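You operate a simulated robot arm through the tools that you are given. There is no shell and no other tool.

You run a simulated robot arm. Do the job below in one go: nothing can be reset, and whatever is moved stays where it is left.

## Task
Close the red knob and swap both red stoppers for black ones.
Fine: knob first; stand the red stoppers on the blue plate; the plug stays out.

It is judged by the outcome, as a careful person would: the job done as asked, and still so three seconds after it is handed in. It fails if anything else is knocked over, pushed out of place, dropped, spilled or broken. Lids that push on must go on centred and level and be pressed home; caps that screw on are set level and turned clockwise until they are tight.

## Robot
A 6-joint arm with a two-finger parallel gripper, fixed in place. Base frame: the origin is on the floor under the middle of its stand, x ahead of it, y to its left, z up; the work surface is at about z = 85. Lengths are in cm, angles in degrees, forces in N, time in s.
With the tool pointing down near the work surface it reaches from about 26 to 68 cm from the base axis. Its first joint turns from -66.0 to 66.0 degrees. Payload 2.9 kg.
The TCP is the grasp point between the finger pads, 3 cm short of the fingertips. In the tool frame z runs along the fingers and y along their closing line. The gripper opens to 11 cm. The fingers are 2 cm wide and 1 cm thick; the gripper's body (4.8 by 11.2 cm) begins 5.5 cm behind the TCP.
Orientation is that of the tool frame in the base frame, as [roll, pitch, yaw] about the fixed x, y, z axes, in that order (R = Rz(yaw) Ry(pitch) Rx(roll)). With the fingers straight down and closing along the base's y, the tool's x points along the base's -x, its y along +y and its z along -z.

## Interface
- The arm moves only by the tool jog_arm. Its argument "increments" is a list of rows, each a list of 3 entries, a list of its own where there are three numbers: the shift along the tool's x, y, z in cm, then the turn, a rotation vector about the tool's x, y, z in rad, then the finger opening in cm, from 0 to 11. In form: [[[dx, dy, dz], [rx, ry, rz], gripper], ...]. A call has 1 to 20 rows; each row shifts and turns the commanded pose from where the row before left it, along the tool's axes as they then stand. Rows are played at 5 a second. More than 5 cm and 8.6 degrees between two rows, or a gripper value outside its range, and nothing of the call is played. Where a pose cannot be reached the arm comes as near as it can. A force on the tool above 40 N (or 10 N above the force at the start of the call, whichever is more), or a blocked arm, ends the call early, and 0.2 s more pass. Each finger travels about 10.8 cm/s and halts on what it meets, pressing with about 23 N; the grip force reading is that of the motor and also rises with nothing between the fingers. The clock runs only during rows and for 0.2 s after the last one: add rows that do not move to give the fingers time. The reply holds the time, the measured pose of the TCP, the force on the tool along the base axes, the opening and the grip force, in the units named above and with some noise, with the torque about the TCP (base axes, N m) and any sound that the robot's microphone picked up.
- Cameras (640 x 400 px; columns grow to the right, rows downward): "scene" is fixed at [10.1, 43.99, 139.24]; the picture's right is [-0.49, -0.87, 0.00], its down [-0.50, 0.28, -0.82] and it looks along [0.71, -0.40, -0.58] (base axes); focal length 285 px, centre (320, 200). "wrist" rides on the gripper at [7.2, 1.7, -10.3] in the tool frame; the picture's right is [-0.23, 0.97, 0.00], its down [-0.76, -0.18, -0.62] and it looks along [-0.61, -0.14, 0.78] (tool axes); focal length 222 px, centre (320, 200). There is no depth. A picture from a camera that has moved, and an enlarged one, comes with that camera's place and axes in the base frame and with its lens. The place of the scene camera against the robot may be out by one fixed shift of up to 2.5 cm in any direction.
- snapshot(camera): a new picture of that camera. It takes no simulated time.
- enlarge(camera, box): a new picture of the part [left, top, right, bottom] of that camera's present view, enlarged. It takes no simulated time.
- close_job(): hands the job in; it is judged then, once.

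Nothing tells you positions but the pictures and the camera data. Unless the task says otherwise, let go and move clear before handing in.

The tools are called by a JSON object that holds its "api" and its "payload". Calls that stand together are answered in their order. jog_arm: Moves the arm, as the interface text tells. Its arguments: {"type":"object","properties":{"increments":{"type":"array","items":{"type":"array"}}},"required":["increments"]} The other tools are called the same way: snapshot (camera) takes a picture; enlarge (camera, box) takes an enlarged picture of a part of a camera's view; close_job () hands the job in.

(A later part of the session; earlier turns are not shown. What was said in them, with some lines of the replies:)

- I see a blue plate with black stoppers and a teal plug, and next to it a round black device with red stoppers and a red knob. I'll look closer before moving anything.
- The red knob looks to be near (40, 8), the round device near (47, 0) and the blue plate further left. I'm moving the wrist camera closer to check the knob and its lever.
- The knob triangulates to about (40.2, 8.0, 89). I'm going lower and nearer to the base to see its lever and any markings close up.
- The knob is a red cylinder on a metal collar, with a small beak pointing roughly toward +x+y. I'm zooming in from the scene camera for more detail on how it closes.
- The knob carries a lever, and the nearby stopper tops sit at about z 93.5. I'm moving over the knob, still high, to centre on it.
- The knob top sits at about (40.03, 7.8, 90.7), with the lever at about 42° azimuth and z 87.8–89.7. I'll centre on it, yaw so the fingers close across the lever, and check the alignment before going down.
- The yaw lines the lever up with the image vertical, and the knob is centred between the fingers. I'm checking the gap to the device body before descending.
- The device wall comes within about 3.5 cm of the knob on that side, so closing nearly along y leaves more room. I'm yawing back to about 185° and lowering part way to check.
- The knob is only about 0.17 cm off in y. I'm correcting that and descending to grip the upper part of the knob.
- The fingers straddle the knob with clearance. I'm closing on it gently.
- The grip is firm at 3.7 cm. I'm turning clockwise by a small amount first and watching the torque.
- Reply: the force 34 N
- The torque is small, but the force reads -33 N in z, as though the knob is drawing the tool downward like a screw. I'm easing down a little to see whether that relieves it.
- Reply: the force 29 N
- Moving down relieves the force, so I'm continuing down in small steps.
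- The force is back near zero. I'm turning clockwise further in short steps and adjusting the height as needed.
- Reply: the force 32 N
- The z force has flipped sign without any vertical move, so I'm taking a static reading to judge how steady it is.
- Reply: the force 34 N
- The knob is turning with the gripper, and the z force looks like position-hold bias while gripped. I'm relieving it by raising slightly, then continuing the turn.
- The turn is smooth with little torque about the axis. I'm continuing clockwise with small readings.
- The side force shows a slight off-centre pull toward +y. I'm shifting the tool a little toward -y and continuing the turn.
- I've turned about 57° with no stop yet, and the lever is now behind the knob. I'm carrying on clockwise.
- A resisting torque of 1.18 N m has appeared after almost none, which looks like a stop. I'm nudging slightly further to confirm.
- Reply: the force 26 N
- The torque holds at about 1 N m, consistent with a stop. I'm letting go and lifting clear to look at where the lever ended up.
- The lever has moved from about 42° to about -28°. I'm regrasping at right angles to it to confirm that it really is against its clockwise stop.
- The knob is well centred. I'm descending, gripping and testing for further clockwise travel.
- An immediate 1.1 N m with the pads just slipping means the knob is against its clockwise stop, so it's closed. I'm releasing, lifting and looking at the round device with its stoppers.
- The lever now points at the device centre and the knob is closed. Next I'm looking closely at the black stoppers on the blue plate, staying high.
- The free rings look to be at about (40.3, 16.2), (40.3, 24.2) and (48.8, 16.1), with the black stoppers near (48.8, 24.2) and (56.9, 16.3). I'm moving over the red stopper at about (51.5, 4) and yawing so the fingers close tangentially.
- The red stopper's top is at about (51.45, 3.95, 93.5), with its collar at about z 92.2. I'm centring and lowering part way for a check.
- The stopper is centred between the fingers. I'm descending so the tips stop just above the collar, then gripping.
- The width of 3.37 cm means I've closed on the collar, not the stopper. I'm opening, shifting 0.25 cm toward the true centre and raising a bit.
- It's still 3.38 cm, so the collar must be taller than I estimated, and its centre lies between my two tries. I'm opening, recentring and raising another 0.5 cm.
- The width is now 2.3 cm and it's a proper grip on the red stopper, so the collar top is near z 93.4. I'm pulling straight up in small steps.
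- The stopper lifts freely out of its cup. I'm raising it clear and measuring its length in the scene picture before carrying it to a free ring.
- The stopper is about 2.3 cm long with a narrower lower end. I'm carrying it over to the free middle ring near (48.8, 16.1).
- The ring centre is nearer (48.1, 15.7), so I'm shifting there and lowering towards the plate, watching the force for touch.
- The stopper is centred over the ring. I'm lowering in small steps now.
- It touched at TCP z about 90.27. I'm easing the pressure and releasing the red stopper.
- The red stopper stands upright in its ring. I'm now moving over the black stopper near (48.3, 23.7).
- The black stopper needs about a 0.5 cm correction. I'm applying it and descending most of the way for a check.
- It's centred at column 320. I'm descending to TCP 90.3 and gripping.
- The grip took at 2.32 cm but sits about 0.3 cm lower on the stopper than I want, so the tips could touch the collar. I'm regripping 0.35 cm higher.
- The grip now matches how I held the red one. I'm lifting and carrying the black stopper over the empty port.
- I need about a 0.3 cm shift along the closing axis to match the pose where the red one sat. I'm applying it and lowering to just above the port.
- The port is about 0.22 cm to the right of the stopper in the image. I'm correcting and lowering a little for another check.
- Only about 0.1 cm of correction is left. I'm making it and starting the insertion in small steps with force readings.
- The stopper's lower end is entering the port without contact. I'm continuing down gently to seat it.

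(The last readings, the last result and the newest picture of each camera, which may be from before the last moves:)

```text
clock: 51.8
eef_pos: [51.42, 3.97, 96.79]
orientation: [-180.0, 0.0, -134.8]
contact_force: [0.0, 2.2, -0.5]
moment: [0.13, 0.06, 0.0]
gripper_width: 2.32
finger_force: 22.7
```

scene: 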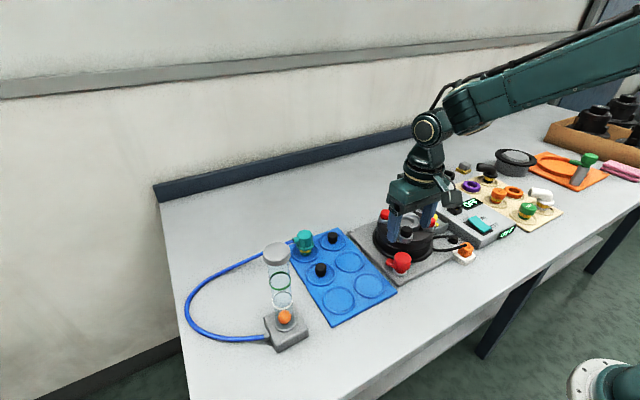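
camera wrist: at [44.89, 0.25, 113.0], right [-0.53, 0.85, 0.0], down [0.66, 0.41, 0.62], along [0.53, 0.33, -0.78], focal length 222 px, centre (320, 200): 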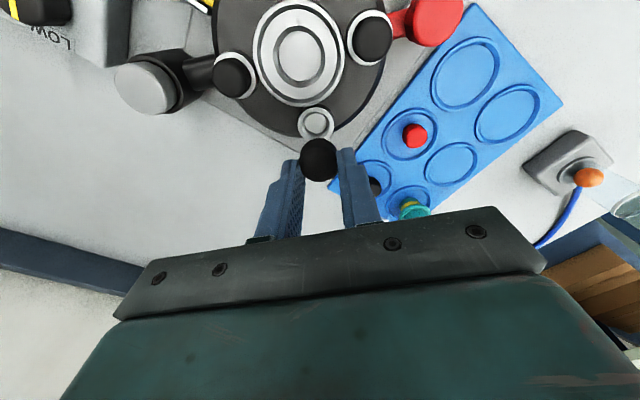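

{"api": "jog_arm", "payload": {"increments": [[[0, 0, 0.1], [0, 0, 0], 1.6], [[0, 0, 0.05], [0, 0, 0], 1.6]]}}

{"api": "enlarge", "payload": {"camera": "wrist", "box": [240, 100, 400, 220]}}

{"api": "enlarge", "payload": {"camera": "scene", "box": [370, 190, 420, 230]}}

```text
clock: 52.4
eef_pos: [51.35, 3.9, 96.77]
orientation: [-179.9, 0.0, -135.0]
contact_force: [-7.9, -0.6, 19.9]
moment: [-0.07, 0.44, 0.01]
gripper_width: 2.32
finger_force: 22.9
```

```text
3.33 times, centred on (320, 160) of wrist
camera zoom: at [45.19, 0.07, 107.07], right [-0.53, 0.85, 0.0], down [0.66, 0.41, 0.62], along [0.53, 0.33, -0.78], focal length 740 px, centre (320, 333)
```

zoom: 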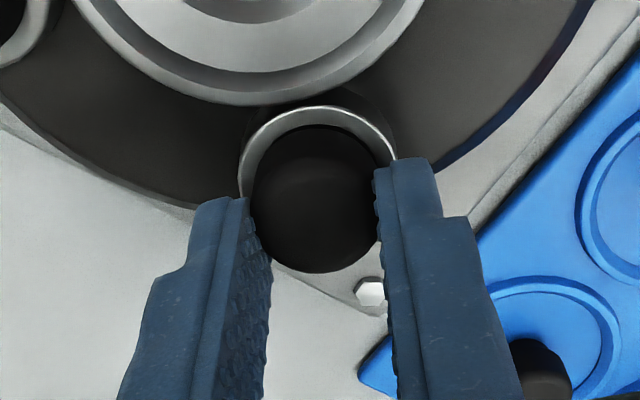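

```text
10.00 times, centred on (395, 210) of scene
camera zoom: at [10.05, 43.99, 139.24], right [-0.49, -0.87, 0.0], down [-0.5, 0.28, -0.82], along [0.71, -0.4, -0.58], focal length 2847 px, centre (-430, 100)
```

zoom: 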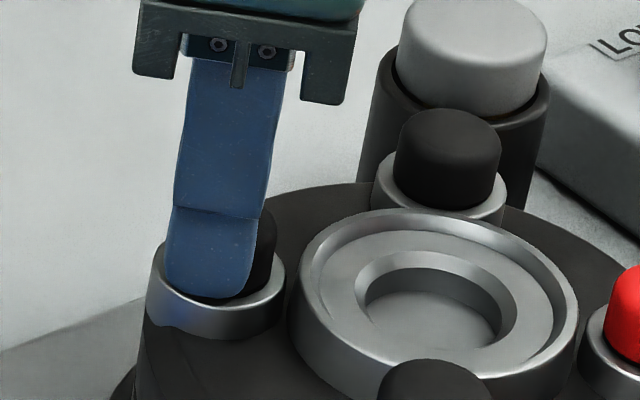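

The stopper is seated: 20 N of contact, and the picture is identical to the red one at home. I'm pressing slightly more, then releasing and lifting.

{"api": "jog_arm", "payload": {"increments": [[[0, 0, 0.06], [0, 0, 0], 1.6], [[0, 0, 0], [0, 0, 0], 1.6]]}}

{"api": "jog_arm", "payload": {"increments": [[[0, 0, -0.15], [0, 0, 0], 1.6], [[0, 0, 0], [0, 0, 0], 2.6], [[0, 0, 0], [0, 0, 0], 4.5], [[0, 0, 0], [0, 0, 0], 4.5], [[0, 0, -1.5], [0, 0, 0], 4.5], [[0, 0, -2.5], [0, 0, 0], 4.5], [[0, 0, -2], [0, 0, 0], 4.5], [[0, 0, 0], [0, 0, 0], 4.5]]}}

{"api": "enlarge", "payload": {"camera": "wrist", "box": [220, 0, 420, 150]}}

{"api": "enlarge", "payload": {"camera": "scene", "box": [370, 180, 450, 240]}}

```text
clock: 53.0
eef_pos: [51.61, 4.06, 96.74]
orientation: [-179.8, 0.2, -134.9]
contact_force: [-10.4, -2.5, 34.5]
moment: [-0.24, 0.51, 0.03]
gripper_width: 2.33
finger_force: 22.7
```

```text
clock: 54.8
eef_pos: [51.52, 4.01, 102.65]
orientation: [179.9, 0.1, -134.8]
contact_force: [0.3, -0.3, -0.3]
moment: [-0.02, 0.01, 0.02]
gripper_width: 4.48
finger_force: 0.1
```

```text
2.67 times, centred on (320, 75) of wrist
camera zoom: at [45.2, 0.15, 113.0], right [-0.53, 0.85, 0.0], down [0.66, 0.41, 0.62], along [0.53, 0.33, -0.78], focal length 592 px, centre (320, 533)
```

zoom: 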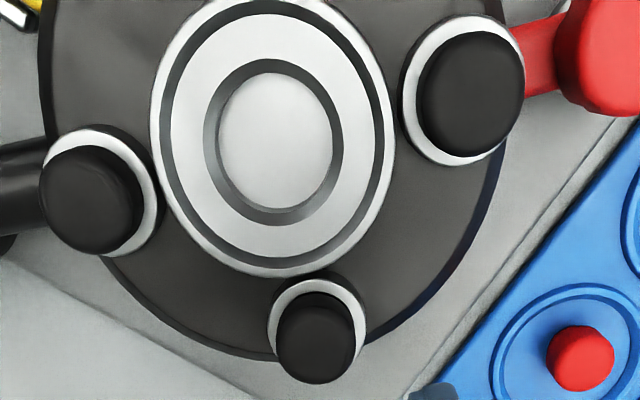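

```text
6.67 times, centred on (410, 210) of scene
camera zoom: at [10.1, 43.99, 139.24], right [-0.49, -0.87, 0.0], down [-0.5, 0.28, -0.82], along [0.71, -0.4, -0.58], focal length 1898 px, centre (-280, 133)
```

zoom: 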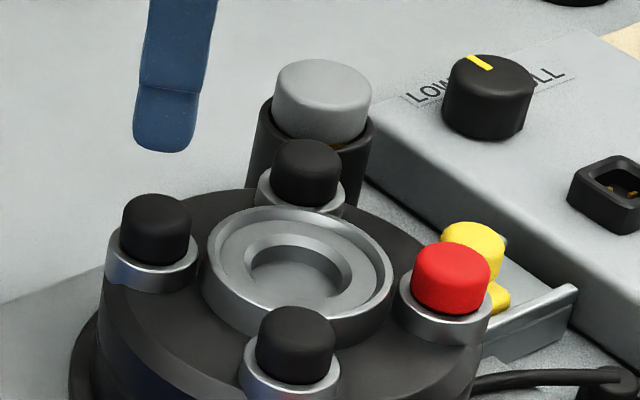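

The new black stopper sits level with its neighbours. I'm moving over the second red stopper, near (43.65, -3.7).

{"api": "jog_arm", "payload": {"increments": [[[3.67, 0.04, 0], [0, 0, 0], 4.5], [[3.67, 0.04, 0], [0, 0, 0], 4.5], [[3.67, 0.04, 0], [0, 0, 0], 4.5], [[0, 0, 0], [0, 0, 0], 4.5]]}}

{"api": "snapshot", "payload": {"camera": "wrist"}}

{"api": "enlarge", "payload": {"camera": "wrist", "box": [240, 70, 400, 210]}}

{"api": "enlarge", "payload": {"camera": "scene", "box": [380, 160, 480, 240]}}

```text
clock: 55.8
eef_pos: [43.62, -3.67, 102.46]
orientation: [-180.0, 0.0, -134.8]
contact_force: [-0.2, 0.2, 0.4]
moment: [0.0, -0.03, 0.0]
gripper_width: 4.52
finger_force: 0.1
```

```text
taken
camera wrist: at [37.34, -7.55, 112.81], right [-0.53, 0.85, 0.0], down [0.66, 0.41, 0.62], along [0.53, 0.33, -0.78], focal length 222 px, centre (320, 200)
```

wrist: 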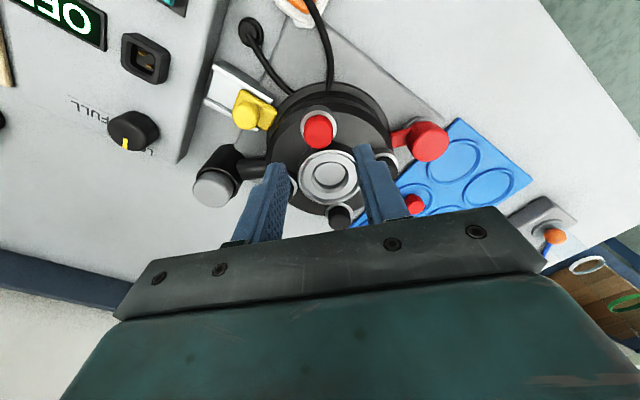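

```text
2.86 times, centred on (320, 140) of wrist
camera zoom: at [37.34, -7.55, 112.81], right [-0.53, 0.85, 0.0], down [0.66, 0.41, 0.62], along [0.53, 0.33, -0.78], focal length 635 px, centre (320, 371)
```

zoom: 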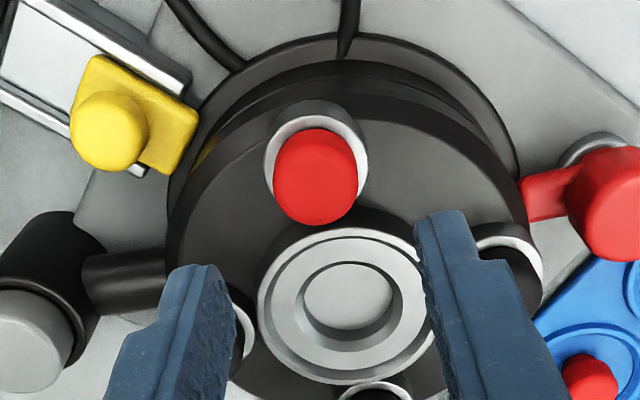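

```text
5.00 times, centred on (430, 200) of scene
camera zoom: at [10.1, 43.99, 139.24], right [-0.49, -0.87, 0.0], down [-0.5, 0.28, -0.82], along [0.71, -0.4, -0.58], focal length 1424 px, centre (-230, 200)
```

zoom: 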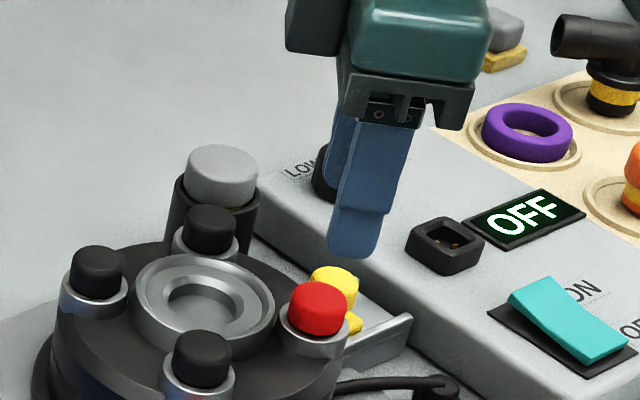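

The second red stopper is nearly on axis. I'm making a small correction and lowering to just above grip height.

{"api": "jog_arm", "payload": {"increments": [[[0.14, -0.1, 2.0], [0, 0, 0], 4.5], [[0, 0, 2.8], [0, 0, 0], 4.5], [[0, 0, 0], [0, 0, 0], 4.5]]}}

{"api": "enlarge", "payload": {"camera": "wrist", "box": [240, 100, 400, 220]}}

{"api": "enlarge", "payload": {"camera": "scene", "box": [400, 190, 460, 240]}}

```text
clock: 56.6
eef_pos: [43.57, -3.75, 97.7]
orientation: [180.0, -0.1, -134.9]
contact_force: [-0.4, 0.4, -0.7]
moment: [0.01, 0.01, 0.0]
gripper_width: 4.49
finger_force: 0.0
```

```text
3.33 times, centred on (320, 160) of wrist
camera zoom: at [37.35, -7.62, 108.06], right [-0.53, 0.85, 0.0], down [0.66, 0.41, 0.62], along [0.53, 0.33, -0.78], focal length 740 px, centre (320, 333)
```

zoom: 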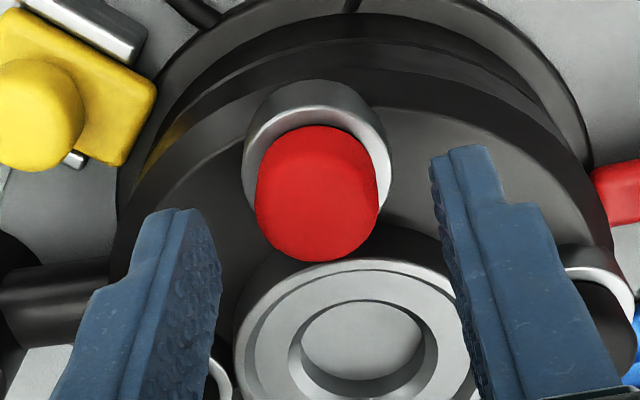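

```text
8.00 times, centred on (430, 215) of scene
camera zoom: at [10.1, 43.99, 139.24], right [-0.49, -0.87, 0.0], down [-0.5, 0.28, -0.82], along [0.71, -0.4, -0.58], focal length 2278 px, centre (-560, 80)
```

zoom: 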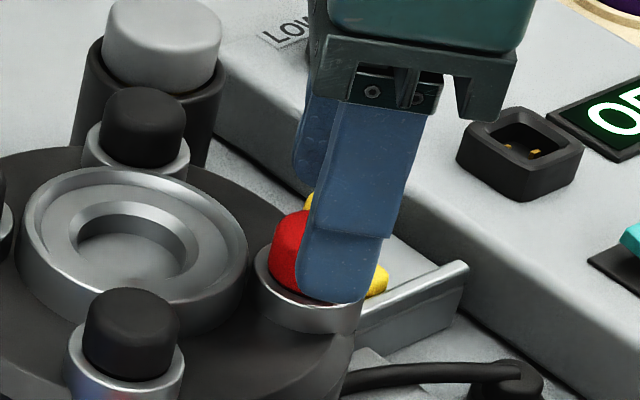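

It's well centred. I'm descending 1.05 cm to the same grip height as before and closing.

{"api": "jog_arm", "payload": {"increments": [[[0, 0, 0.6], [0, 0, 0], 4.5], [[0, 0, 0.45], [0, 0, 0], 4.5], [[0, 0, 0], [0, 0, 0], 4.5], [[0, 0, 0], [0, 0, 0], 3.0], [[0, 0, 0], [0, 0, 0], 1.6], [[0, 0, 0], [0, 0, 0], 1.6]]}}

{"api": "enlarge", "payload": {"camera": "wrist", "box": [240, 100, 400, 220]}}

{"api": "enlarge", "payload": {"camera": "scene", "box": [400, 190, 460, 240]}}

```text
clock: 58.0
eef_pos: [43.67, -3.82, 96.77]
orientation: [180.0, 0.0, -135.1]
contact_force: [0.9, -0.7, 0.2]
moment: [-0.05, 0.0, -0.05]
gripper_width: 2.3
finger_force: 23.2
```

```text
3.33 times, centred on (320, 160) of wrist
camera zoom: at [37.32, -7.72, 107.13], right [-0.53, 0.85, 0.0], down [0.66, 0.41, 0.62], along [0.53, 0.33, -0.78], focal length 740 px, centre (320, 333)
```

zoom: 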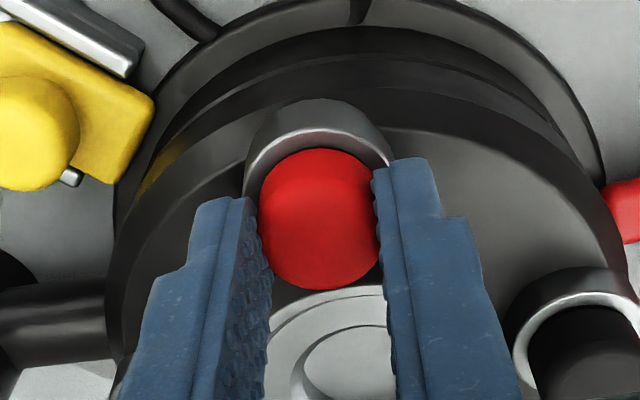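

```text
8.00 times, centred on (430, 215) of scene
camera zoom: at [10.11, 43.99, 139.24], right [-0.49, -0.87, 0.0], down [-0.5, 0.28, -0.82], along [0.71, -0.4, -0.58], focal length 2278 px, centre (-560, 80)
```

zoom: 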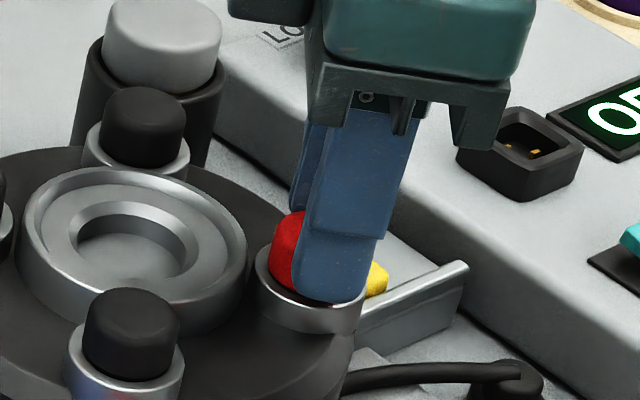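

Gripped at 2.30 cm, and I've noted the pose. I'm pulling straight up.

{"api": "jog_arm", "payload": {"increments": [[[0, 0, -0.2], [0, 0, 0], 1.6], [[0, 0, -0.3], [0, 0, 0], 1.6], [[0, 0, -0.5], [0, 0, 0], 1.6], [[0, 0, 0], [0, 0, 0], 1.6]]}}

{"api": "enlarge", "payload": {"camera": "wrist", "box": [240, 100, 400, 220]}}

{"api": "jog_arm", "payload": {"increments": [[[0, 0, -2], [0, 0, 0], 1.6], [[0, 0, -3], [0, 0, 0], 1.6], [[0, 0, 0], [0, 0, 0], 1.6]]}}

{"api": "snapshot", "payload": {"camera": "wrist"}}

{"api": "enlarge", "payload": {"camera": "scene", "box": [380, 160, 480, 240]}}

```text
clock: 59.0
eef_pos: [43.58, -3.88, 97.89]
orientation: [179.9, 0.0, -135.0]
contact_force: [-0.2, 0.4, -0.2]
moment: [0.02, -0.01, -0.03]
gripper_width: 2.31
finger_force: 23.4
```

```text
3.33 times, centred on (320, 160) of wrist
camera zoom: at [37.29, -7.8, 108.28], right [-0.53, 0.85, 0.0], down [0.66, 0.41, 0.62], along [0.53, 0.33, -0.78], focal length 740 px, centre (320, 333)
```

zoom: 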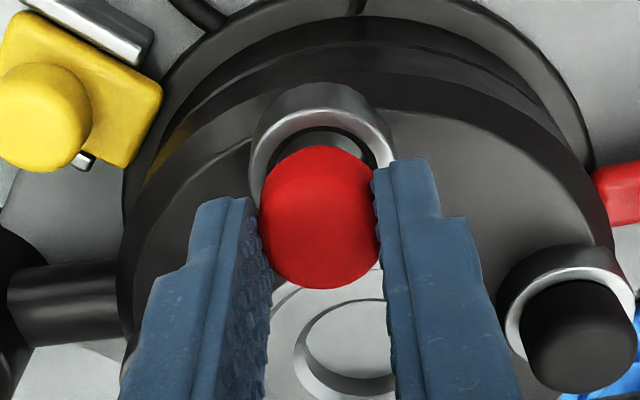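

```text
clock: 59.8
eef_pos: [43.69, -3.83, 102.95]
orientation: [179.9, 0.0, -135.0]
contact_force: [0.6, -0.2, 0.6]
moment: [0.01, 0.02, 0.02]
gripper_width: 2.33
finger_force: 23.1
```

```text
taken
camera wrist: at [37.4, -7.74, 113.29], right [-0.53, 0.85, 0.0], down [0.66, 0.41, 0.62], along [0.53, 0.33, -0.78], focal length 222 px, centre (320, 200)
```

wrist: 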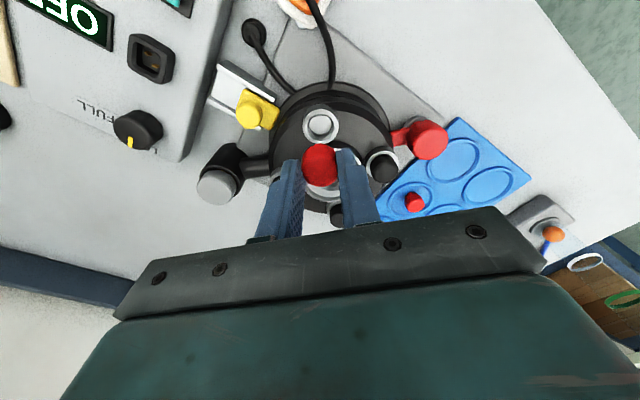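

```text
5.00 times, centred on (430, 200) of scene
camera zoom: at [10.1, 43.99, 139.24], right [-0.49, -0.87, 0.0], down [-0.5, 0.28, -0.82], along [0.71, -0.4, -0.58], focal length 1424 px, centre (-230, 200)
```

zoom: 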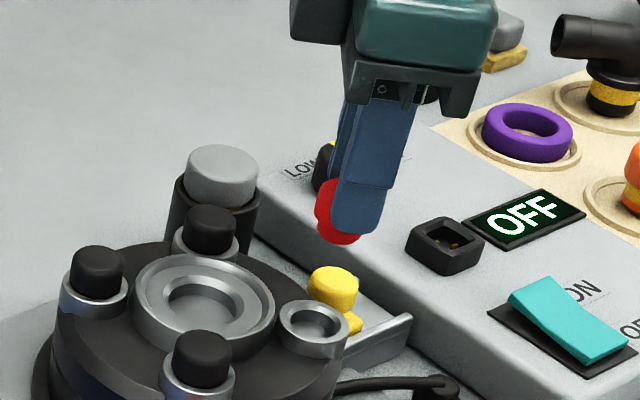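

The second red stopper is out. I'm carrying it to the free ring near (40.1, 16).

{"api": "jog_arm", "payload": {"increments": [[[-2.29, 3.31, 0], [0, 0, 0], 1.6], [[-2.29, 3.31, 0], [0, 0, 0], 1.6], [[-2.29, 3.31, 0], [0, 0, 0], 1.6], [[-2.29, 3.31, 0], [0, 0, 0], 1.6], [[-2.29, 3.31, 0], [0, 0, 0], 1.6], [[0, 0, 3], [0, 0, 0], 1.6], [[0, 0, 3], [0, 0, 0], 1.6], [[0, 0, 0], [0, 0, 0], 1.6]]}}

{"api": "enlarge", "payload": {"camera": "wrist", "box": [220, 70, 420, 220]}}

{"api": "enlarge", "payload": {"camera": "scene", "box": [280, 210, 420, 320]}}

```text
clock: 61.6
eef_pos: [39.78, 15.93, 97.09]
orientation: [180.0, 0.0, -135.0]
contact_force: [-0.6, -0.4, -0.3]
moment: [0.01, 0.0, 0.0]
gripper_width: 2.29
finger_force: 23.0
```

```text
2.67 times, centred on (320, 145) of wrist
camera zoom: at [33.41, 12.1, 107.38], right [-0.53, 0.85, 0.0], down [0.66, 0.41, 0.62], along [0.53, 0.33, -0.78], focal length 592 px, centre (320, 347)
```

zoom: 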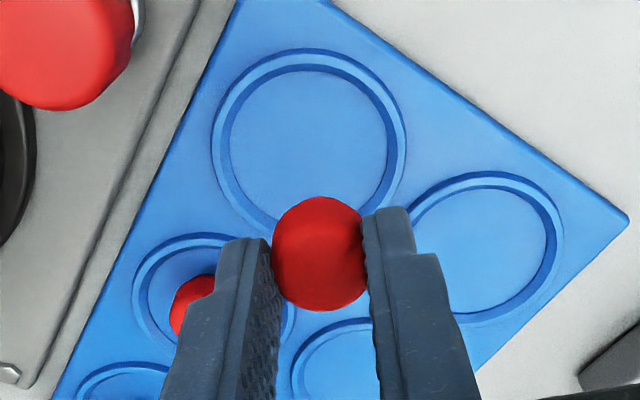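

```text
3.64 times, centred on (350, 265) of scene
camera zoom: at [10.1, 43.99, 139.24], right [-0.49, -0.87, 0.0], down [-0.5, 0.28, -0.82], along [0.71, -0.4, -0.58], focal length 1035 px, centre (211, -36)
```

zoom: 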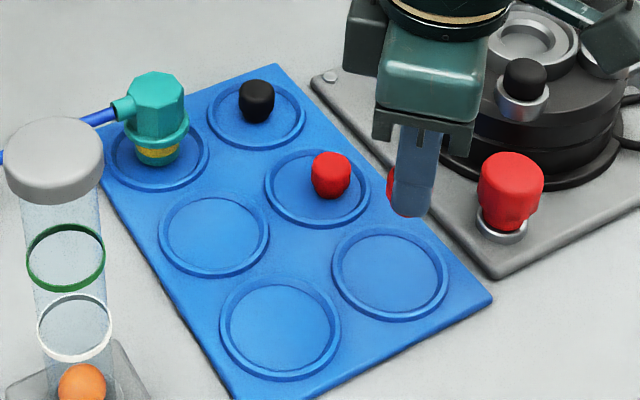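

The ring centre is about 0.4 cm off, so I'm correcting and lowering close to the plate.

{"api": "jog_arm", "payload": {"increments": [[[-0.04, -0.45, 1.5], [0, 0, 0], 1.6], [[0, 0, 2.5], [0, 0, 0], 1.6], [[0, 0, 2.2], [0, 0, 0], 1.6], [[0, 0, 0], [0, 0, 0], 1.6]]}}

{"api": "enlarge", "payload": {"camera": "wrist", "box": [220, 70, 420, 220]}}

```text
clock: 62.6
eef_pos: [40.04, 15.57, 90.86]
orientation: [180.0, 0.1, -134.9]
contact_force: [-0.6, -0.2, 0.1]
moment: [0.02, -0.01, -0.01]
gripper_width: 2.33
finger_force: 23.3
```

```text
2.67 times, centred on (320, 145) of wrist
camera zoom: at [33.77, 11.72, 101.11], right [-0.53, 0.85, 0.0], down [0.66, 0.41, 0.62], along [0.53, 0.33, -0.78], focal length 592 px, centre (320, 347)
```

zoom: 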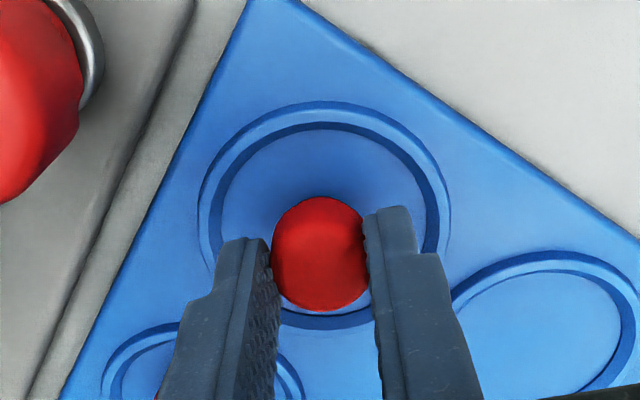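

Centred in the ring. I'm lowering the last few millimetres in small steps until it touches.

{"api": "jog_arm", "payload": {"increments": [[[0, 0, 0.15], [0, 0, 0], 1.6], [[0, 0, 0.15], [0, 0, 0], 1.6]]}}

{"api": "jog_arm", "payload": {"increments": [[[0, 0, 0.1], [0, 0, 0], 1.6], [[0, 0, 0], [0, 0, 0], 1.6]]}}

```text
clock: 63.2
eef_pos: [40.25, 15.63, 90.52]
orientation: [-180.0, 0.0, -134.9]
contact_force: [-1.8, 0.8, 3.5]
moment: [-0.01, 0.07, -0.01]
gripper_width: 2.34
finger_force: 22.8
```

```text
clock: 63.8
eef_pos: [40.27, 15.49, 90.39]
orientation: [-180.0, 0.1, -134.9]
contact_force: [-5.2, 0.0, 17.8]
moment: [-0.01, 0.19, -0.03]
gripper_width: 2.35
finger_force: 22.8
```

It's touching the plate at about z 90.45. I'm relieving the pressure slightly, releasing and lifting.

{"api": "jog_arm", "payload": {"increments": [[[0, 0, -0.1], [0, 0, 0], 1.6], [[0, 0, 0], [0, 0, 0], 2.7], [[0, 0, 0], [0, 0, 0], 4.5], [[0, 0, 0], [0, 0, 0], 4.5], [[0, 0, -1.5], [0, 0, 0], 4.5], [[0, 0, -2.5], [0, 0, 0], 4.5], [[0, 0, -2], [0, 0, 0], 4.5], [[0, 0, 0], [0, 0, 0], 4.5]]}}

{"api": "enlarge", "payload": {"camera": "wrist", "box": [220, 70, 420, 220]}}

{"api": "enlarge", "payload": {"camera": "scene", "box": [280, 210, 420, 320]}}

```text
clock: 65.6
eef_pos: [40.41, 15.37, 96.29]
orientation: [180.0, 0.1, -134.9]
contact_force: [0.7, 0.2, -0.6]
moment: [0.0, -0.02, -0.02]
gripper_width: 4.52
finger_force: 0.1
```

```text
2.67 times, centred on (320, 145) of wrist
camera zoom: at [34.24, 11.54, 106.63], right [-0.53, 0.85, 0.0], down [0.66, 0.41, 0.62], along [0.53, 0.33, -0.78], focal length 592 px, centre (320, 347)
```

zoom: 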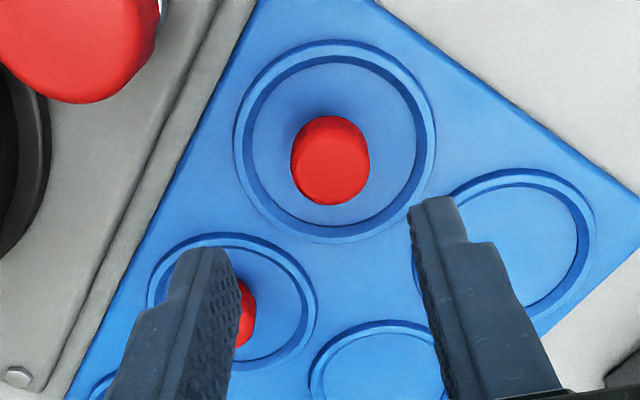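

```text
3.64 times, centred on (350, 265) of scene
camera zoom: at [10.1, 43.99, 139.24], right [-0.49, -0.87, 0.0], down [-0.5, 0.28, -0.82], along [0.71, -0.4, -0.58], focal length 1035 px, centre (211, -36)
```

zoom: 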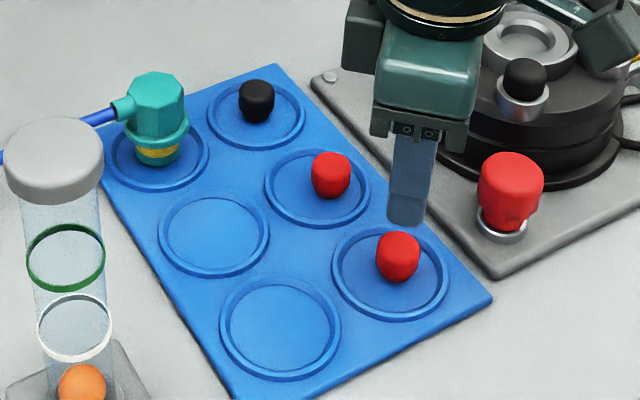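

Both red stoppers stand on the plate. I'm moving over the last black stopper near (56.2, 16.2), rising a little on the way.

{"api": "jog_arm", "payload": {"increments": [[[-2.94, -2.64, -1.5], [0, 0, 0], 4.5], [[-2.94, -2.64, -1.5], [0, 0, 0], 4.5], [[-2.94, -2.64, 0], [0, 0, 0], 4.5], [[-2.94, -2.64, 0], [0, 0, 0], 4.5], [[0, 0, 2.8], [0, 0, 0], 4.5], [[0, 0, 0], [0, 0, 0], 4.5]]}}

{"api": "enlarge", "payload": {"camera": "wrist", "box": [220, 70, 420, 220]}}

{"api": "enlarge", "payload": {"camera": "scene", "box": [280, 190, 420, 300]}}

```text
clock: 67.0
eef_pos: [56.16, 16.39, 96.36]
orientation: [179.9, 0.0, -135.0]
contact_force: [1.0, -1.0, 0.5]
moment: [-0.04, -0.03, 0.0]
gripper_width: 4.52
finger_force: 0.1
```

```text
2.67 times, centred on (320, 145) of wrist
camera zoom: at [49.89, 12.57, 106.64], right [-0.53, 0.85, 0.0], down [0.66, 0.41, 0.62], along [0.53, 0.33, -0.78], focal length 592 px, centre (320, 347)
```

zoom: 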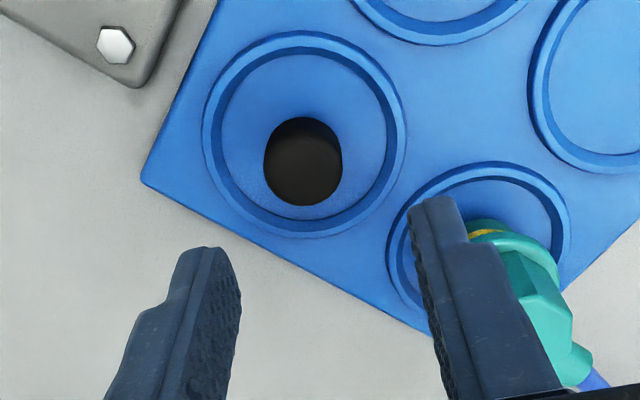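

```text
3.64 times, centred on (350, 245) of scene
camera zoom: at [10.1, 43.99, 139.24], right [-0.49, -0.87, 0.0], down [-0.5, 0.28, -0.82], along [0.71, -0.4, -0.58], focal length 1035 px, centre (211, 36)
```

zoom: 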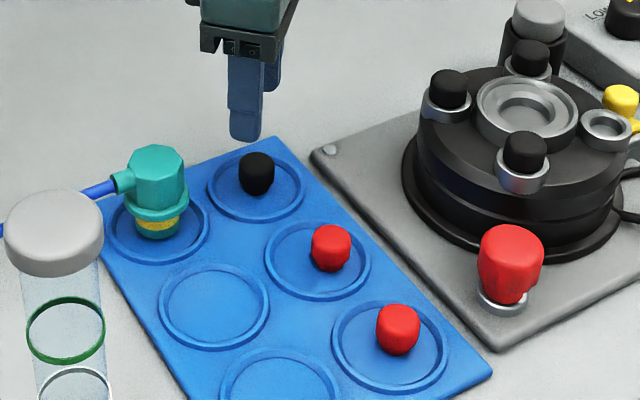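

The black stopper is about 0.54 cm left of axis. I'm correcting and lowering part way.

{"api": "jog_arm", "payload": {"increments": [[[0.12, -0.52, 1.0], [0, 0, 0], 4.5], [[0, 0, 2.2], [0, 0, 0], 4.5], [[0, 0, 0], [0, 0, 0], 4.5]]}}

{"api": "enlarge", "payload": {"camera": "wrist", "box": [240, 100, 400, 220]}}

```text
clock: 67.8
eef_pos: [56.63, 16.07, 93.35]
orientation: [-180.0, 0.0, -134.9]
contact_force: [0.4, -0.7, 0.2]
moment: [0.0, 0.01, 0.0]
gripper_width: 4.52
finger_force: 0.1
```

```text
3.33 times, centred on (320, 160) of wrist
camera zoom: at [50.3, 12.23, 103.54], right [-0.53, 0.85, 0.0], down [0.66, 0.41, 0.62], along [0.53, 0.33, -0.78], focal length 740 px, centre (320, 333)
```

zoom: 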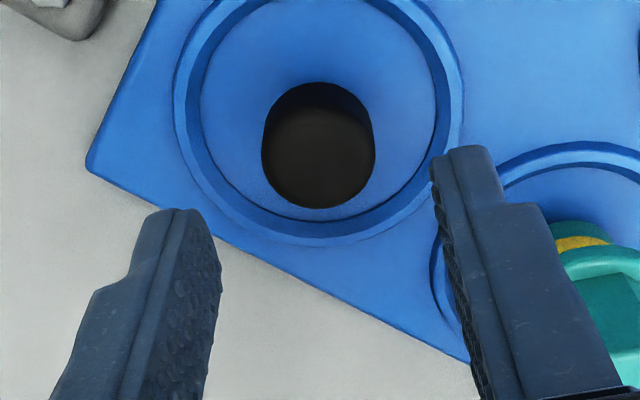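

Its column is aligned. I'm shifting 0.4 cm so the pads take it centrally, and descending to the grip height.

{"api": "jog_arm", "payload": {"increments": [[[0.4, 0.05, 0], [0, 0, 0], 4.5], [[0, 0, 1.5], [0, 0, 0], 4.5], [[0, 0, 1.3], [0, 0, 0], 4.5], [[0, 0, 0], [0, 0, 0], 4.5]]}}

{"api": "enlarge", "payload": {"camera": "wrist", "box": [240, 100, 400, 220]}}

```text
clock: 68.8
eef_pos: [56.11, 15.66, 90.51]
orientation: [180.0, 0.0, -134.9]
contact_force: [-0.2, -0.6, 0.4]
moment: [0.0, 0.01, -0.02]
gripper_width: 4.46
finger_force: 0.0
```

```text
3.33 times, centred on (320, 160) of wrist
camera zoom: at [49.8, 11.88, 100.78], right [-0.53, 0.85, 0.0], down [0.66, 0.41, 0.62], along [0.53, 0.33, -0.78], focal length 740 px, centre (320, 333)
```

zoom: 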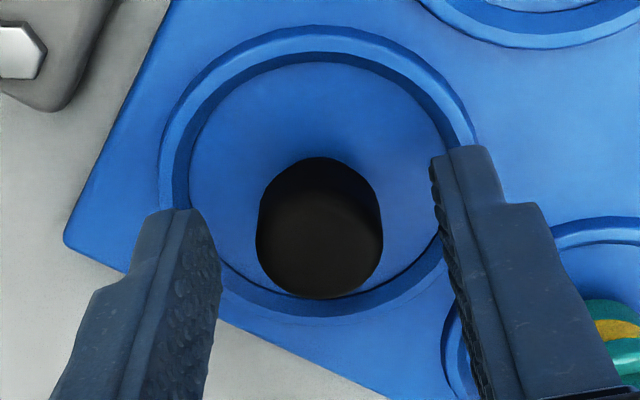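

The fingers straddle the stopper well. I'm closing.

{"api": "jog_arm", "payload": {"increments": [[[0, 0, 0], [0, 0, 0], 3.0], [[0, 0, 0], [0, 0, 0], 1.6], [[0, 0, 0], [0, 0, 0], 1.6]]}}

{"api": "enlarge", "payload": {"camera": "wrist", "box": [240, 100, 400, 220]}}

```text
clock: 69.6
eef_pos: [56.11, 15.77, 90.57]
orientation: [180.0, 0.0, -134.8]
contact_force: [-0.4, 0.2, 0.9]
moment: [0.03, 0.03, -0.03]
gripper_width: 2.32
finger_force: 22.8
```

```text
3.33 times, centred on (320, 160) of wrist
camera zoom: at [49.8, 11.88, 100.8], right [-0.53, 0.85, 0.0], down [0.66, 0.41, 0.62], along [0.53, 0.33, -0.78], focal length 740 px, centre (320, 333)
```

zoom: 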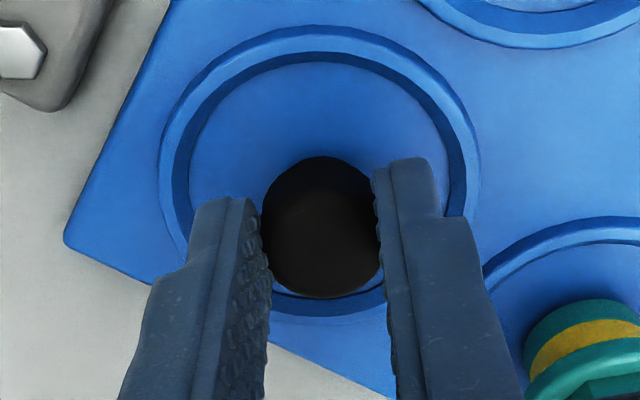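

Gripped at 2.32 cm. I'm lifting and carrying it to the second empty port near (43.5, -3.95).

{"api": "jog_arm", "payload": {"increments": [[[0, 0, -1.0], [0, 0, 0], 1.6], [[0, 0, -3.5], [0, 0, 0], 1.6], [[0, 0, -4.0], [0, 0, 0], 1.6], [[0, 0, -3.6], [0, 0, 0], 1.6], [[4.568, -1.0, 0], [0, 0, 0], 1.6], [[4.568, -1.0, 0], [0, 0, 0], 1.6], [[4.568, -1.0, 0], [0, 0, 0], 1.6], [[4.568, -1.0, 0], [0, 0, 0], 1.6], [[4.568, -1.0, 0], [0, 0, 0], 1.6], [[0, 0, 2.0], [0, 0, 0], 1.6], [[0, 0, 0], [0, 0, 0], 1.6]]}}

{"api": "snapshot", "payload": {"camera": "wrist"}}

{"api": "enlarge", "payload": {"camera": "wrist", "box": [240, 80, 400, 220]}}

{"api": "enlarge", "payload": {"camera": "scene", "box": [380, 160, 480, 240]}}

```text
clock: 72.0
eef_pos: [43.45, -3.95, 100.85]
orientation: [-180.0, 0.0, -134.9]
contact_force: [0.6, -0.9, -0.5]
moment: [-0.01, -0.01, 0.01]
gripper_width: 2.29
finger_force: 23.4
```

```text
taken
camera wrist: at [37.14, -7.73, 110.99], right [-0.53, 0.85, 0.0], down [0.66, 0.41, 0.62], along [0.53, 0.33, -0.78], focal length 222 px, centre (320, 200)
```

wrist: 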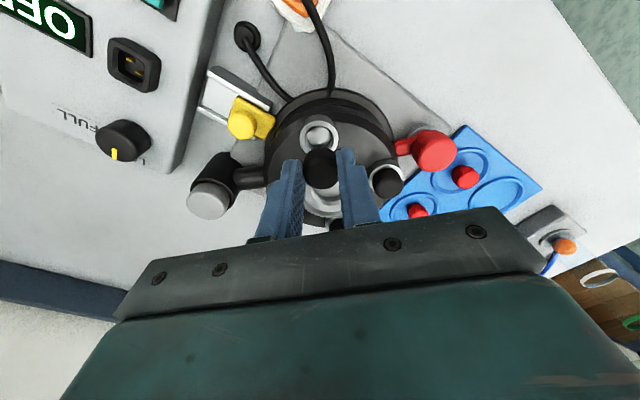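

```text
2.86 times, centred on (320, 150) of wrist
camera zoom: at [37.14, -7.73, 110.99], right [-0.53, 0.85, 0.0], down [0.66, 0.41, 0.62], along [0.53, 0.33, -0.78], focal length 635 px, centre (320, 343)
```

zoom: 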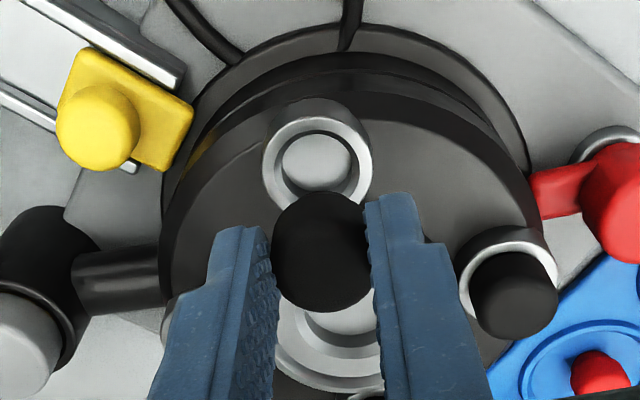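

```text
5.00 times, centred on (430, 200) of scene
camera zoom: at [10.1, 43.99, 139.24], right [-0.49, -0.87, 0.0], down [-0.5, 0.28, -0.82], along [0.71, -0.4, -0.58], focal length 1424 px, centre (-230, 200)
```

zoom: 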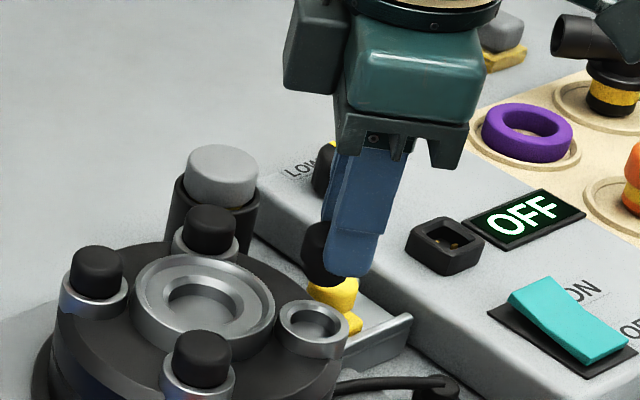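

The port is about 0.16 cm to the left of the stopper. I'm correcting and lowering to just above it.

{"api": "jog_arm", "payload": {"increments": [[[0.04, -0.15, 1.0], [0, 0, 0], 1.6], [[0, 0, 1.8], [0, 0, 0], 1.6], [[0, 0, 0], [0, 0, 0], 1.6]]}}

{"api": "enlarge", "payload": {"camera": "wrist", "box": [240, 100, 400, 220]}}

{"api": "enlarge", "payload": {"camera": "scene", "box": [400, 190, 460, 240]}}

```text
clock: 72.8
eef_pos: [43.39, -3.93, 97.87]
orientation: [-179.9, -0.1, -135.0]
contact_force: [-0.1, 0.2, -0.1]
moment: [0.02, -0.03, -0.02]
gripper_width: 2.29
finger_force: 23.1
```

```text
3.33 times, centred on (320, 160) of wrist
camera zoom: at [37.14, -7.86, 108.23], right [-0.53, 0.85, 0.0], down [0.66, 0.41, 0.62], along [0.53, 0.33, -0.78], focal length 740 px, centre (320, 333)
```

zoom: 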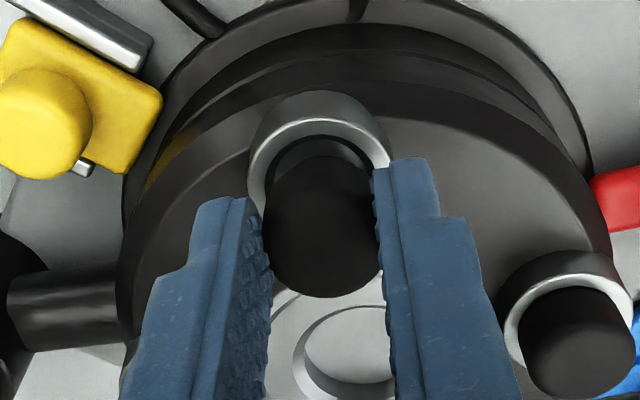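

```text
8.00 times, centred on (430, 215) of scene
camera zoom: at [10.1, 43.99, 139.24], right [-0.49, -0.87, 0.0], down [-0.5, 0.28, -0.82], along [0.71, -0.4, -0.58], focal length 2278 px, centre (-560, 80)
```

zoom: 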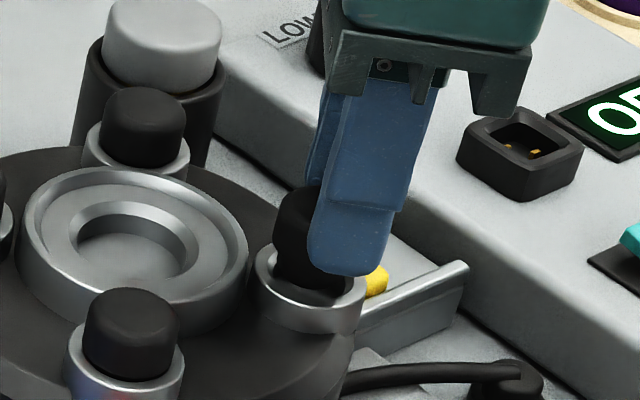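

The alignment matches the reference picture to within about 0.05 cm. I'm inserting in small steps.

{"api": "jog_arm", "payload": {"increments": [[[-0.05, 0, 0.2], [0, 0, 0], 1.6], [[0, 0, 0.2], [0, 0, 0], 1.6], [[0, 0, 0.15], [0, 0, 0], 1.6]]}}

{"api": "enlarge", "payload": {"camera": "wrist", "box": [240, 100, 400, 220]}}

{"api": "jog_arm", "payload": {"increments": [[[0, 0, 0.15], [0, 0, 0], 1.6], [[0, 0, 0.15], [0, 0, 0], 1.6]]}}

```text
clock: 73.6
eef_pos: [43.44, -3.99, 97.32]
orientation: [180.0, 0.0, -134.9]
contact_force: [-0.2, -0.2, 0.0]
moment: [0.01, -0.02, 0.05]
gripper_width: 2.35
finger_force: 23.2
```

```text
3.33 times, centred on (320, 160) of wrist
camera zoom: at [37.18, -7.86, 107.61], right [-0.53, 0.85, 0.0], down [0.66, 0.41, 0.62], along [0.53, 0.33, -0.78], focal length 740 px, centre (320, 333)
```

zoom: 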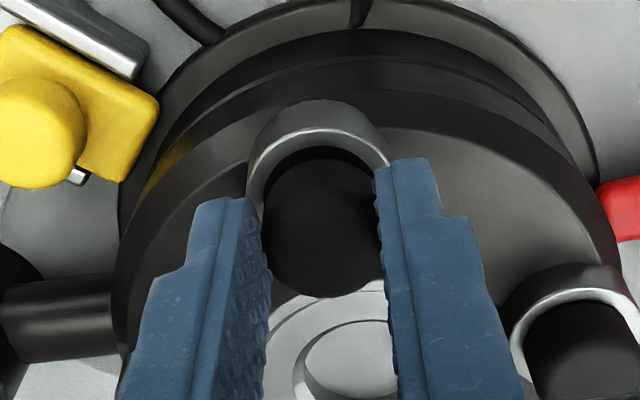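

```text
clock: 74.2
eef_pos: [43.44, -4.05, 96.99]
orientation: [180.0, 0.1, -135.0]
contact_force: [-0.4, 0.4, -1.0]
moment: [0.03, 0.07, 0.01]
gripper_width: 2.35
finger_force: 23.1
```

No resistance so far. I'm continuing down to the seat.

{"api": "jog_arm", "payload": {"increments": [[[0, 0, 0.1], [0, 0, 0], 1.6], [[0, 0, 0.1], [0, 0, 0], 1.6]]}}

{"api": "jog_arm", "payload": {"increments": [[[0, 0, 0.1], [0, 0, 0], 1.6], [[0, 0, 0], [0, 0, 0], 1.6]]}}

{"api": "enlarge", "payload": {"camera": "wrist", "box": [240, 100, 400, 220]}}

{"api": "enlarge", "payload": {"camera": "scene", "box": [400, 190, 460, 240]}}

```text
clock: 74.8
eef_pos: [43.59, -4.02, 96.99]
orientation: [-179.9, 0.1, -134.8]
contact_force: [-3.8, -0.3, 13.9]
moment: [0.07, 0.16, 0.03]
gripper_width: 2.33
finger_force: 23.5
```

```text
clock: 75.4
eef_pos: [43.53, -4.03, 96.9]
orientation: [-179.9, 0.1, -135.0]
contact_force: [-11.5, 1.5, 35.8]
moment: [0.14, 0.33, 0.14]
gripper_width: 2.35
finger_force: 23.1
```

```text
3.33 times, centred on (320, 160) of wrist
camera zoom: at [37.23, -7.92, 107.19], right [-0.53, 0.85, 0.0], down [0.66, 0.41, 0.63], along [0.53, 0.33, -0.78], focal length 740 px, centre (320, 333)
```

zoom: 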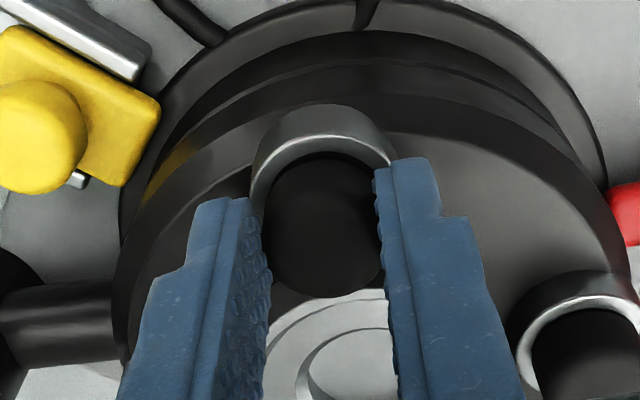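

```text
8.00 times, centred on (430, 215) of scene
camera zoom: at [10.02, 44.0, 139.24], right [-0.49, -0.87, 0.0], down [-0.5, 0.28, -0.82], along [0.72, -0.4, -0.58], focal length 2278 px, centre (-560, 80)
```

zoom: 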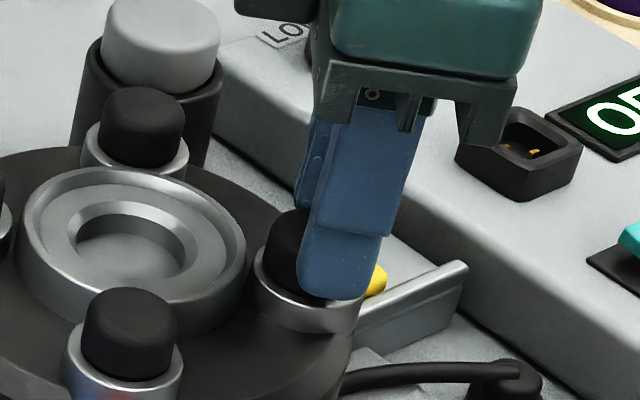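

It's seated: 36 N, and the height matches the expected home position. I'm easing off, releasing and lifting.

{"api": "jog_arm", "payload": {"increments": [[[0, 0, -0.15], [0, 0, 0], 1.6], [[0, 0, 0], [0, 0, 0], 2.6], [[0, 0, 0], [0, 0, 0], 4.5], [[0, 0, 0], [0, 0, 0], 4.5], [[0, 0, -1.5], [0, 0, 0], 4.5], [[0, 0, -2.5], [0, 0, 0], 4.5], [[0, 0, -3], [0, 0, 0], 4.5], [[0, 0, 0], [0, 0, 0], 4.5]]}}

{"api": "enlarge", "payload": {"camera": "wrist", "box": [220, 60, 420, 210]}}

{"api": "enlarge", "payload": {"camera": "scene", "box": [370, 180, 450, 240]}}

{"api": "snapshot", "payload": {"camera": "scene"}}

```text
clock: 77.2
eef_pos: [43.69, -4.18, 103.92]
orientation: [179.9, 0.0, -135.0]
contact_force: [0.2, 1.1, 1.1]
moment: [0.03, -0.02, 0.0]
gripper_width: 4.49
finger_force: 0.1
```

```text
2.67 times, centred on (320, 135) of wrist
camera zoom: at [37.49, -7.98, 114.27], right [-0.53, 0.85, 0.0], down [0.66, 0.41, 0.62], along [0.53, 0.33, -0.78], focal length 592 px, centre (320, 373)
```

zoom: 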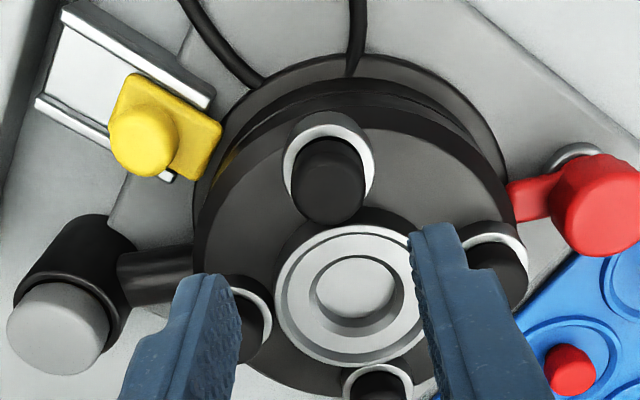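

```text
6.67 times, centred on (410, 210) of scene
camera zoom: at [10.1, 43.99, 139.24], right [-0.49, -0.87, 0.0], down [-0.5, 0.28, -0.82], along [0.71, -0.4, -0.58], focal length 1898 px, centre (-280, 133)
```

zoom: 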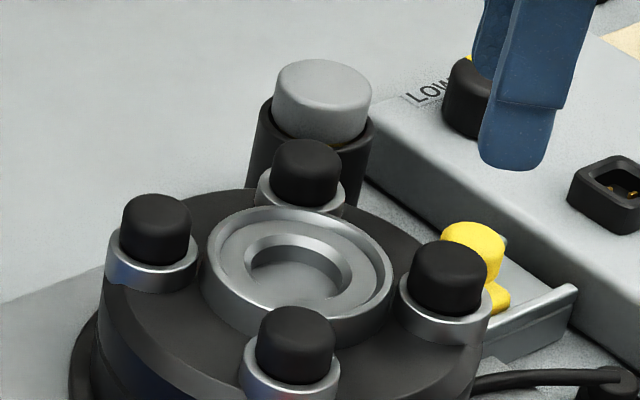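

```text
taken
```

scene: 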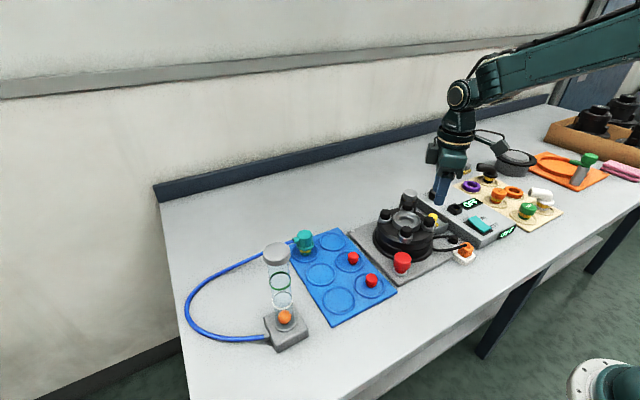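

Both ports now hold black stoppers level with the originals, and both reds stand on the plate. I'm rising well clear and doing a final check of everything, including the knob.

{"api": "jog_arm", "payload": {"increments": [[[0, 0, -4], [0, 0, 0], 4.5], [[0, 0, -4], [0, 0, 0], 4.5], [[2, 0, -4], [0, 0, 0], 4.5], [[0, 0, 0], [0, 0, 0], 4.5]]}}

{"api": "enlarge", "payload": {"camera": "wrist", "box": [240, 30, 520, 220]}}

{"api": "enlarge", "payload": {"camera": "scene", "box": [280, 180, 480, 310]}}

{"api": "enlarge", "payload": {"camera": "scene", "box": [440, 140, 640, 260]}}

```text
clock: 78.2
eef_pos: [41.99, -5.42, 115.85]
orientation: [180.0, 0.0, -134.9]
contact_force: [-0.1, -0.1, 0.2]
moment: [0.01, -0.02, -0.02]
gripper_width: 4.49
finger_force: 0.1
```

```text
2.11 times, centred on (380, 125) of wrist
camera zoom: at [35.71, -9.29, 126.25], right [-0.53, 0.85, 0.0], down [0.66, 0.41, 0.62], along [0.53, 0.33, -0.78], focal length 468 px, centre (194, 358)
```

zoom: 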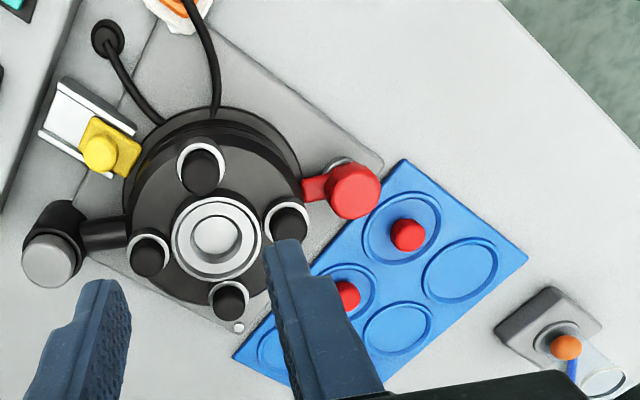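

```text
3.08 times, centred on (380, 245) of scene
camera zoom: at [10.1, 43.99, 139.24], right [-0.49, -0.87, 0.0], down [-0.5, 0.28, -0.82], along [0.71, -0.4, -0.58], focal length 876 px, centre (135, 62)
```

zoom: 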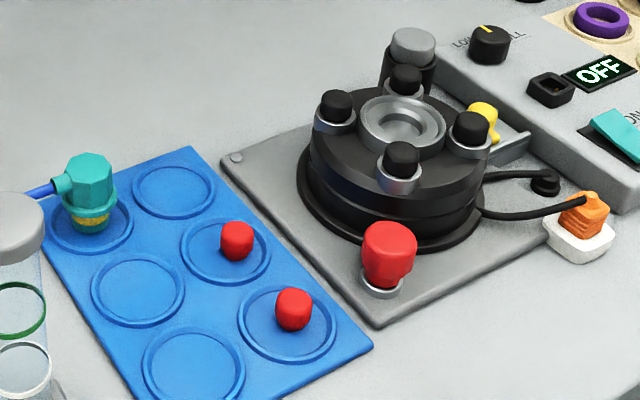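

```text
3.20 times, centred on (540, 200) of scene
camera zoom: at [10.1, 43.99, 139.24], right [-0.49, -0.87, 0.0], down [-0.5, 0.28, -0.82], along [0.71, -0.4, -0.58], focal length 911 px, centre (-384, 200)
```

zoom: 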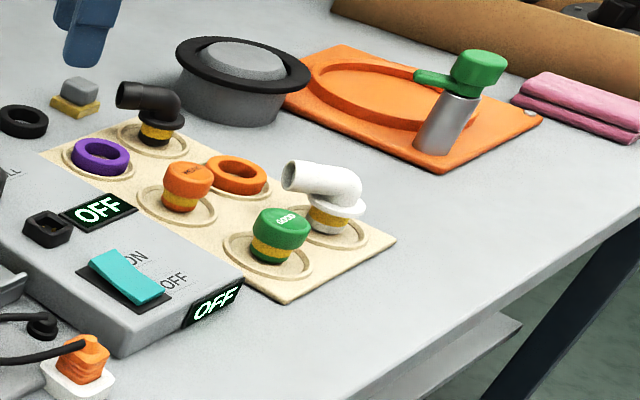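

Everything is in place. The knob is against its clockwise stop, all four ports hold black stoppers seated level, both red stoppers stand on the blue plate, and the teal plug is untouched on the plate. The arm is clear, so I'm handing the job in.

{"api": "close_job", "payload": {}}

```text
The job is handed in.
```

I closed the red knob first, then swapped both red stoppers for the black ones from the blue plate, and handed the job in.

- **Knob:** I turned it clockwise about 70° until it stopped hard. A second try met the same resistance and it went no further. There are no markings on it, so I took clockwise to mean closed.
- **Stoppers:** Both black stoppers are pressed home in the ports the red ones came from. They sit level with the two black ones that were already there.
- **Red stoppers:** Both stand upright in rings on the blue plate.
- **Plug:** I left the teal plug where it was on the plate, so it stays out.

In the final pictures nothing else looked moved or knocked over. The arm had let go and was clear when I handed in.
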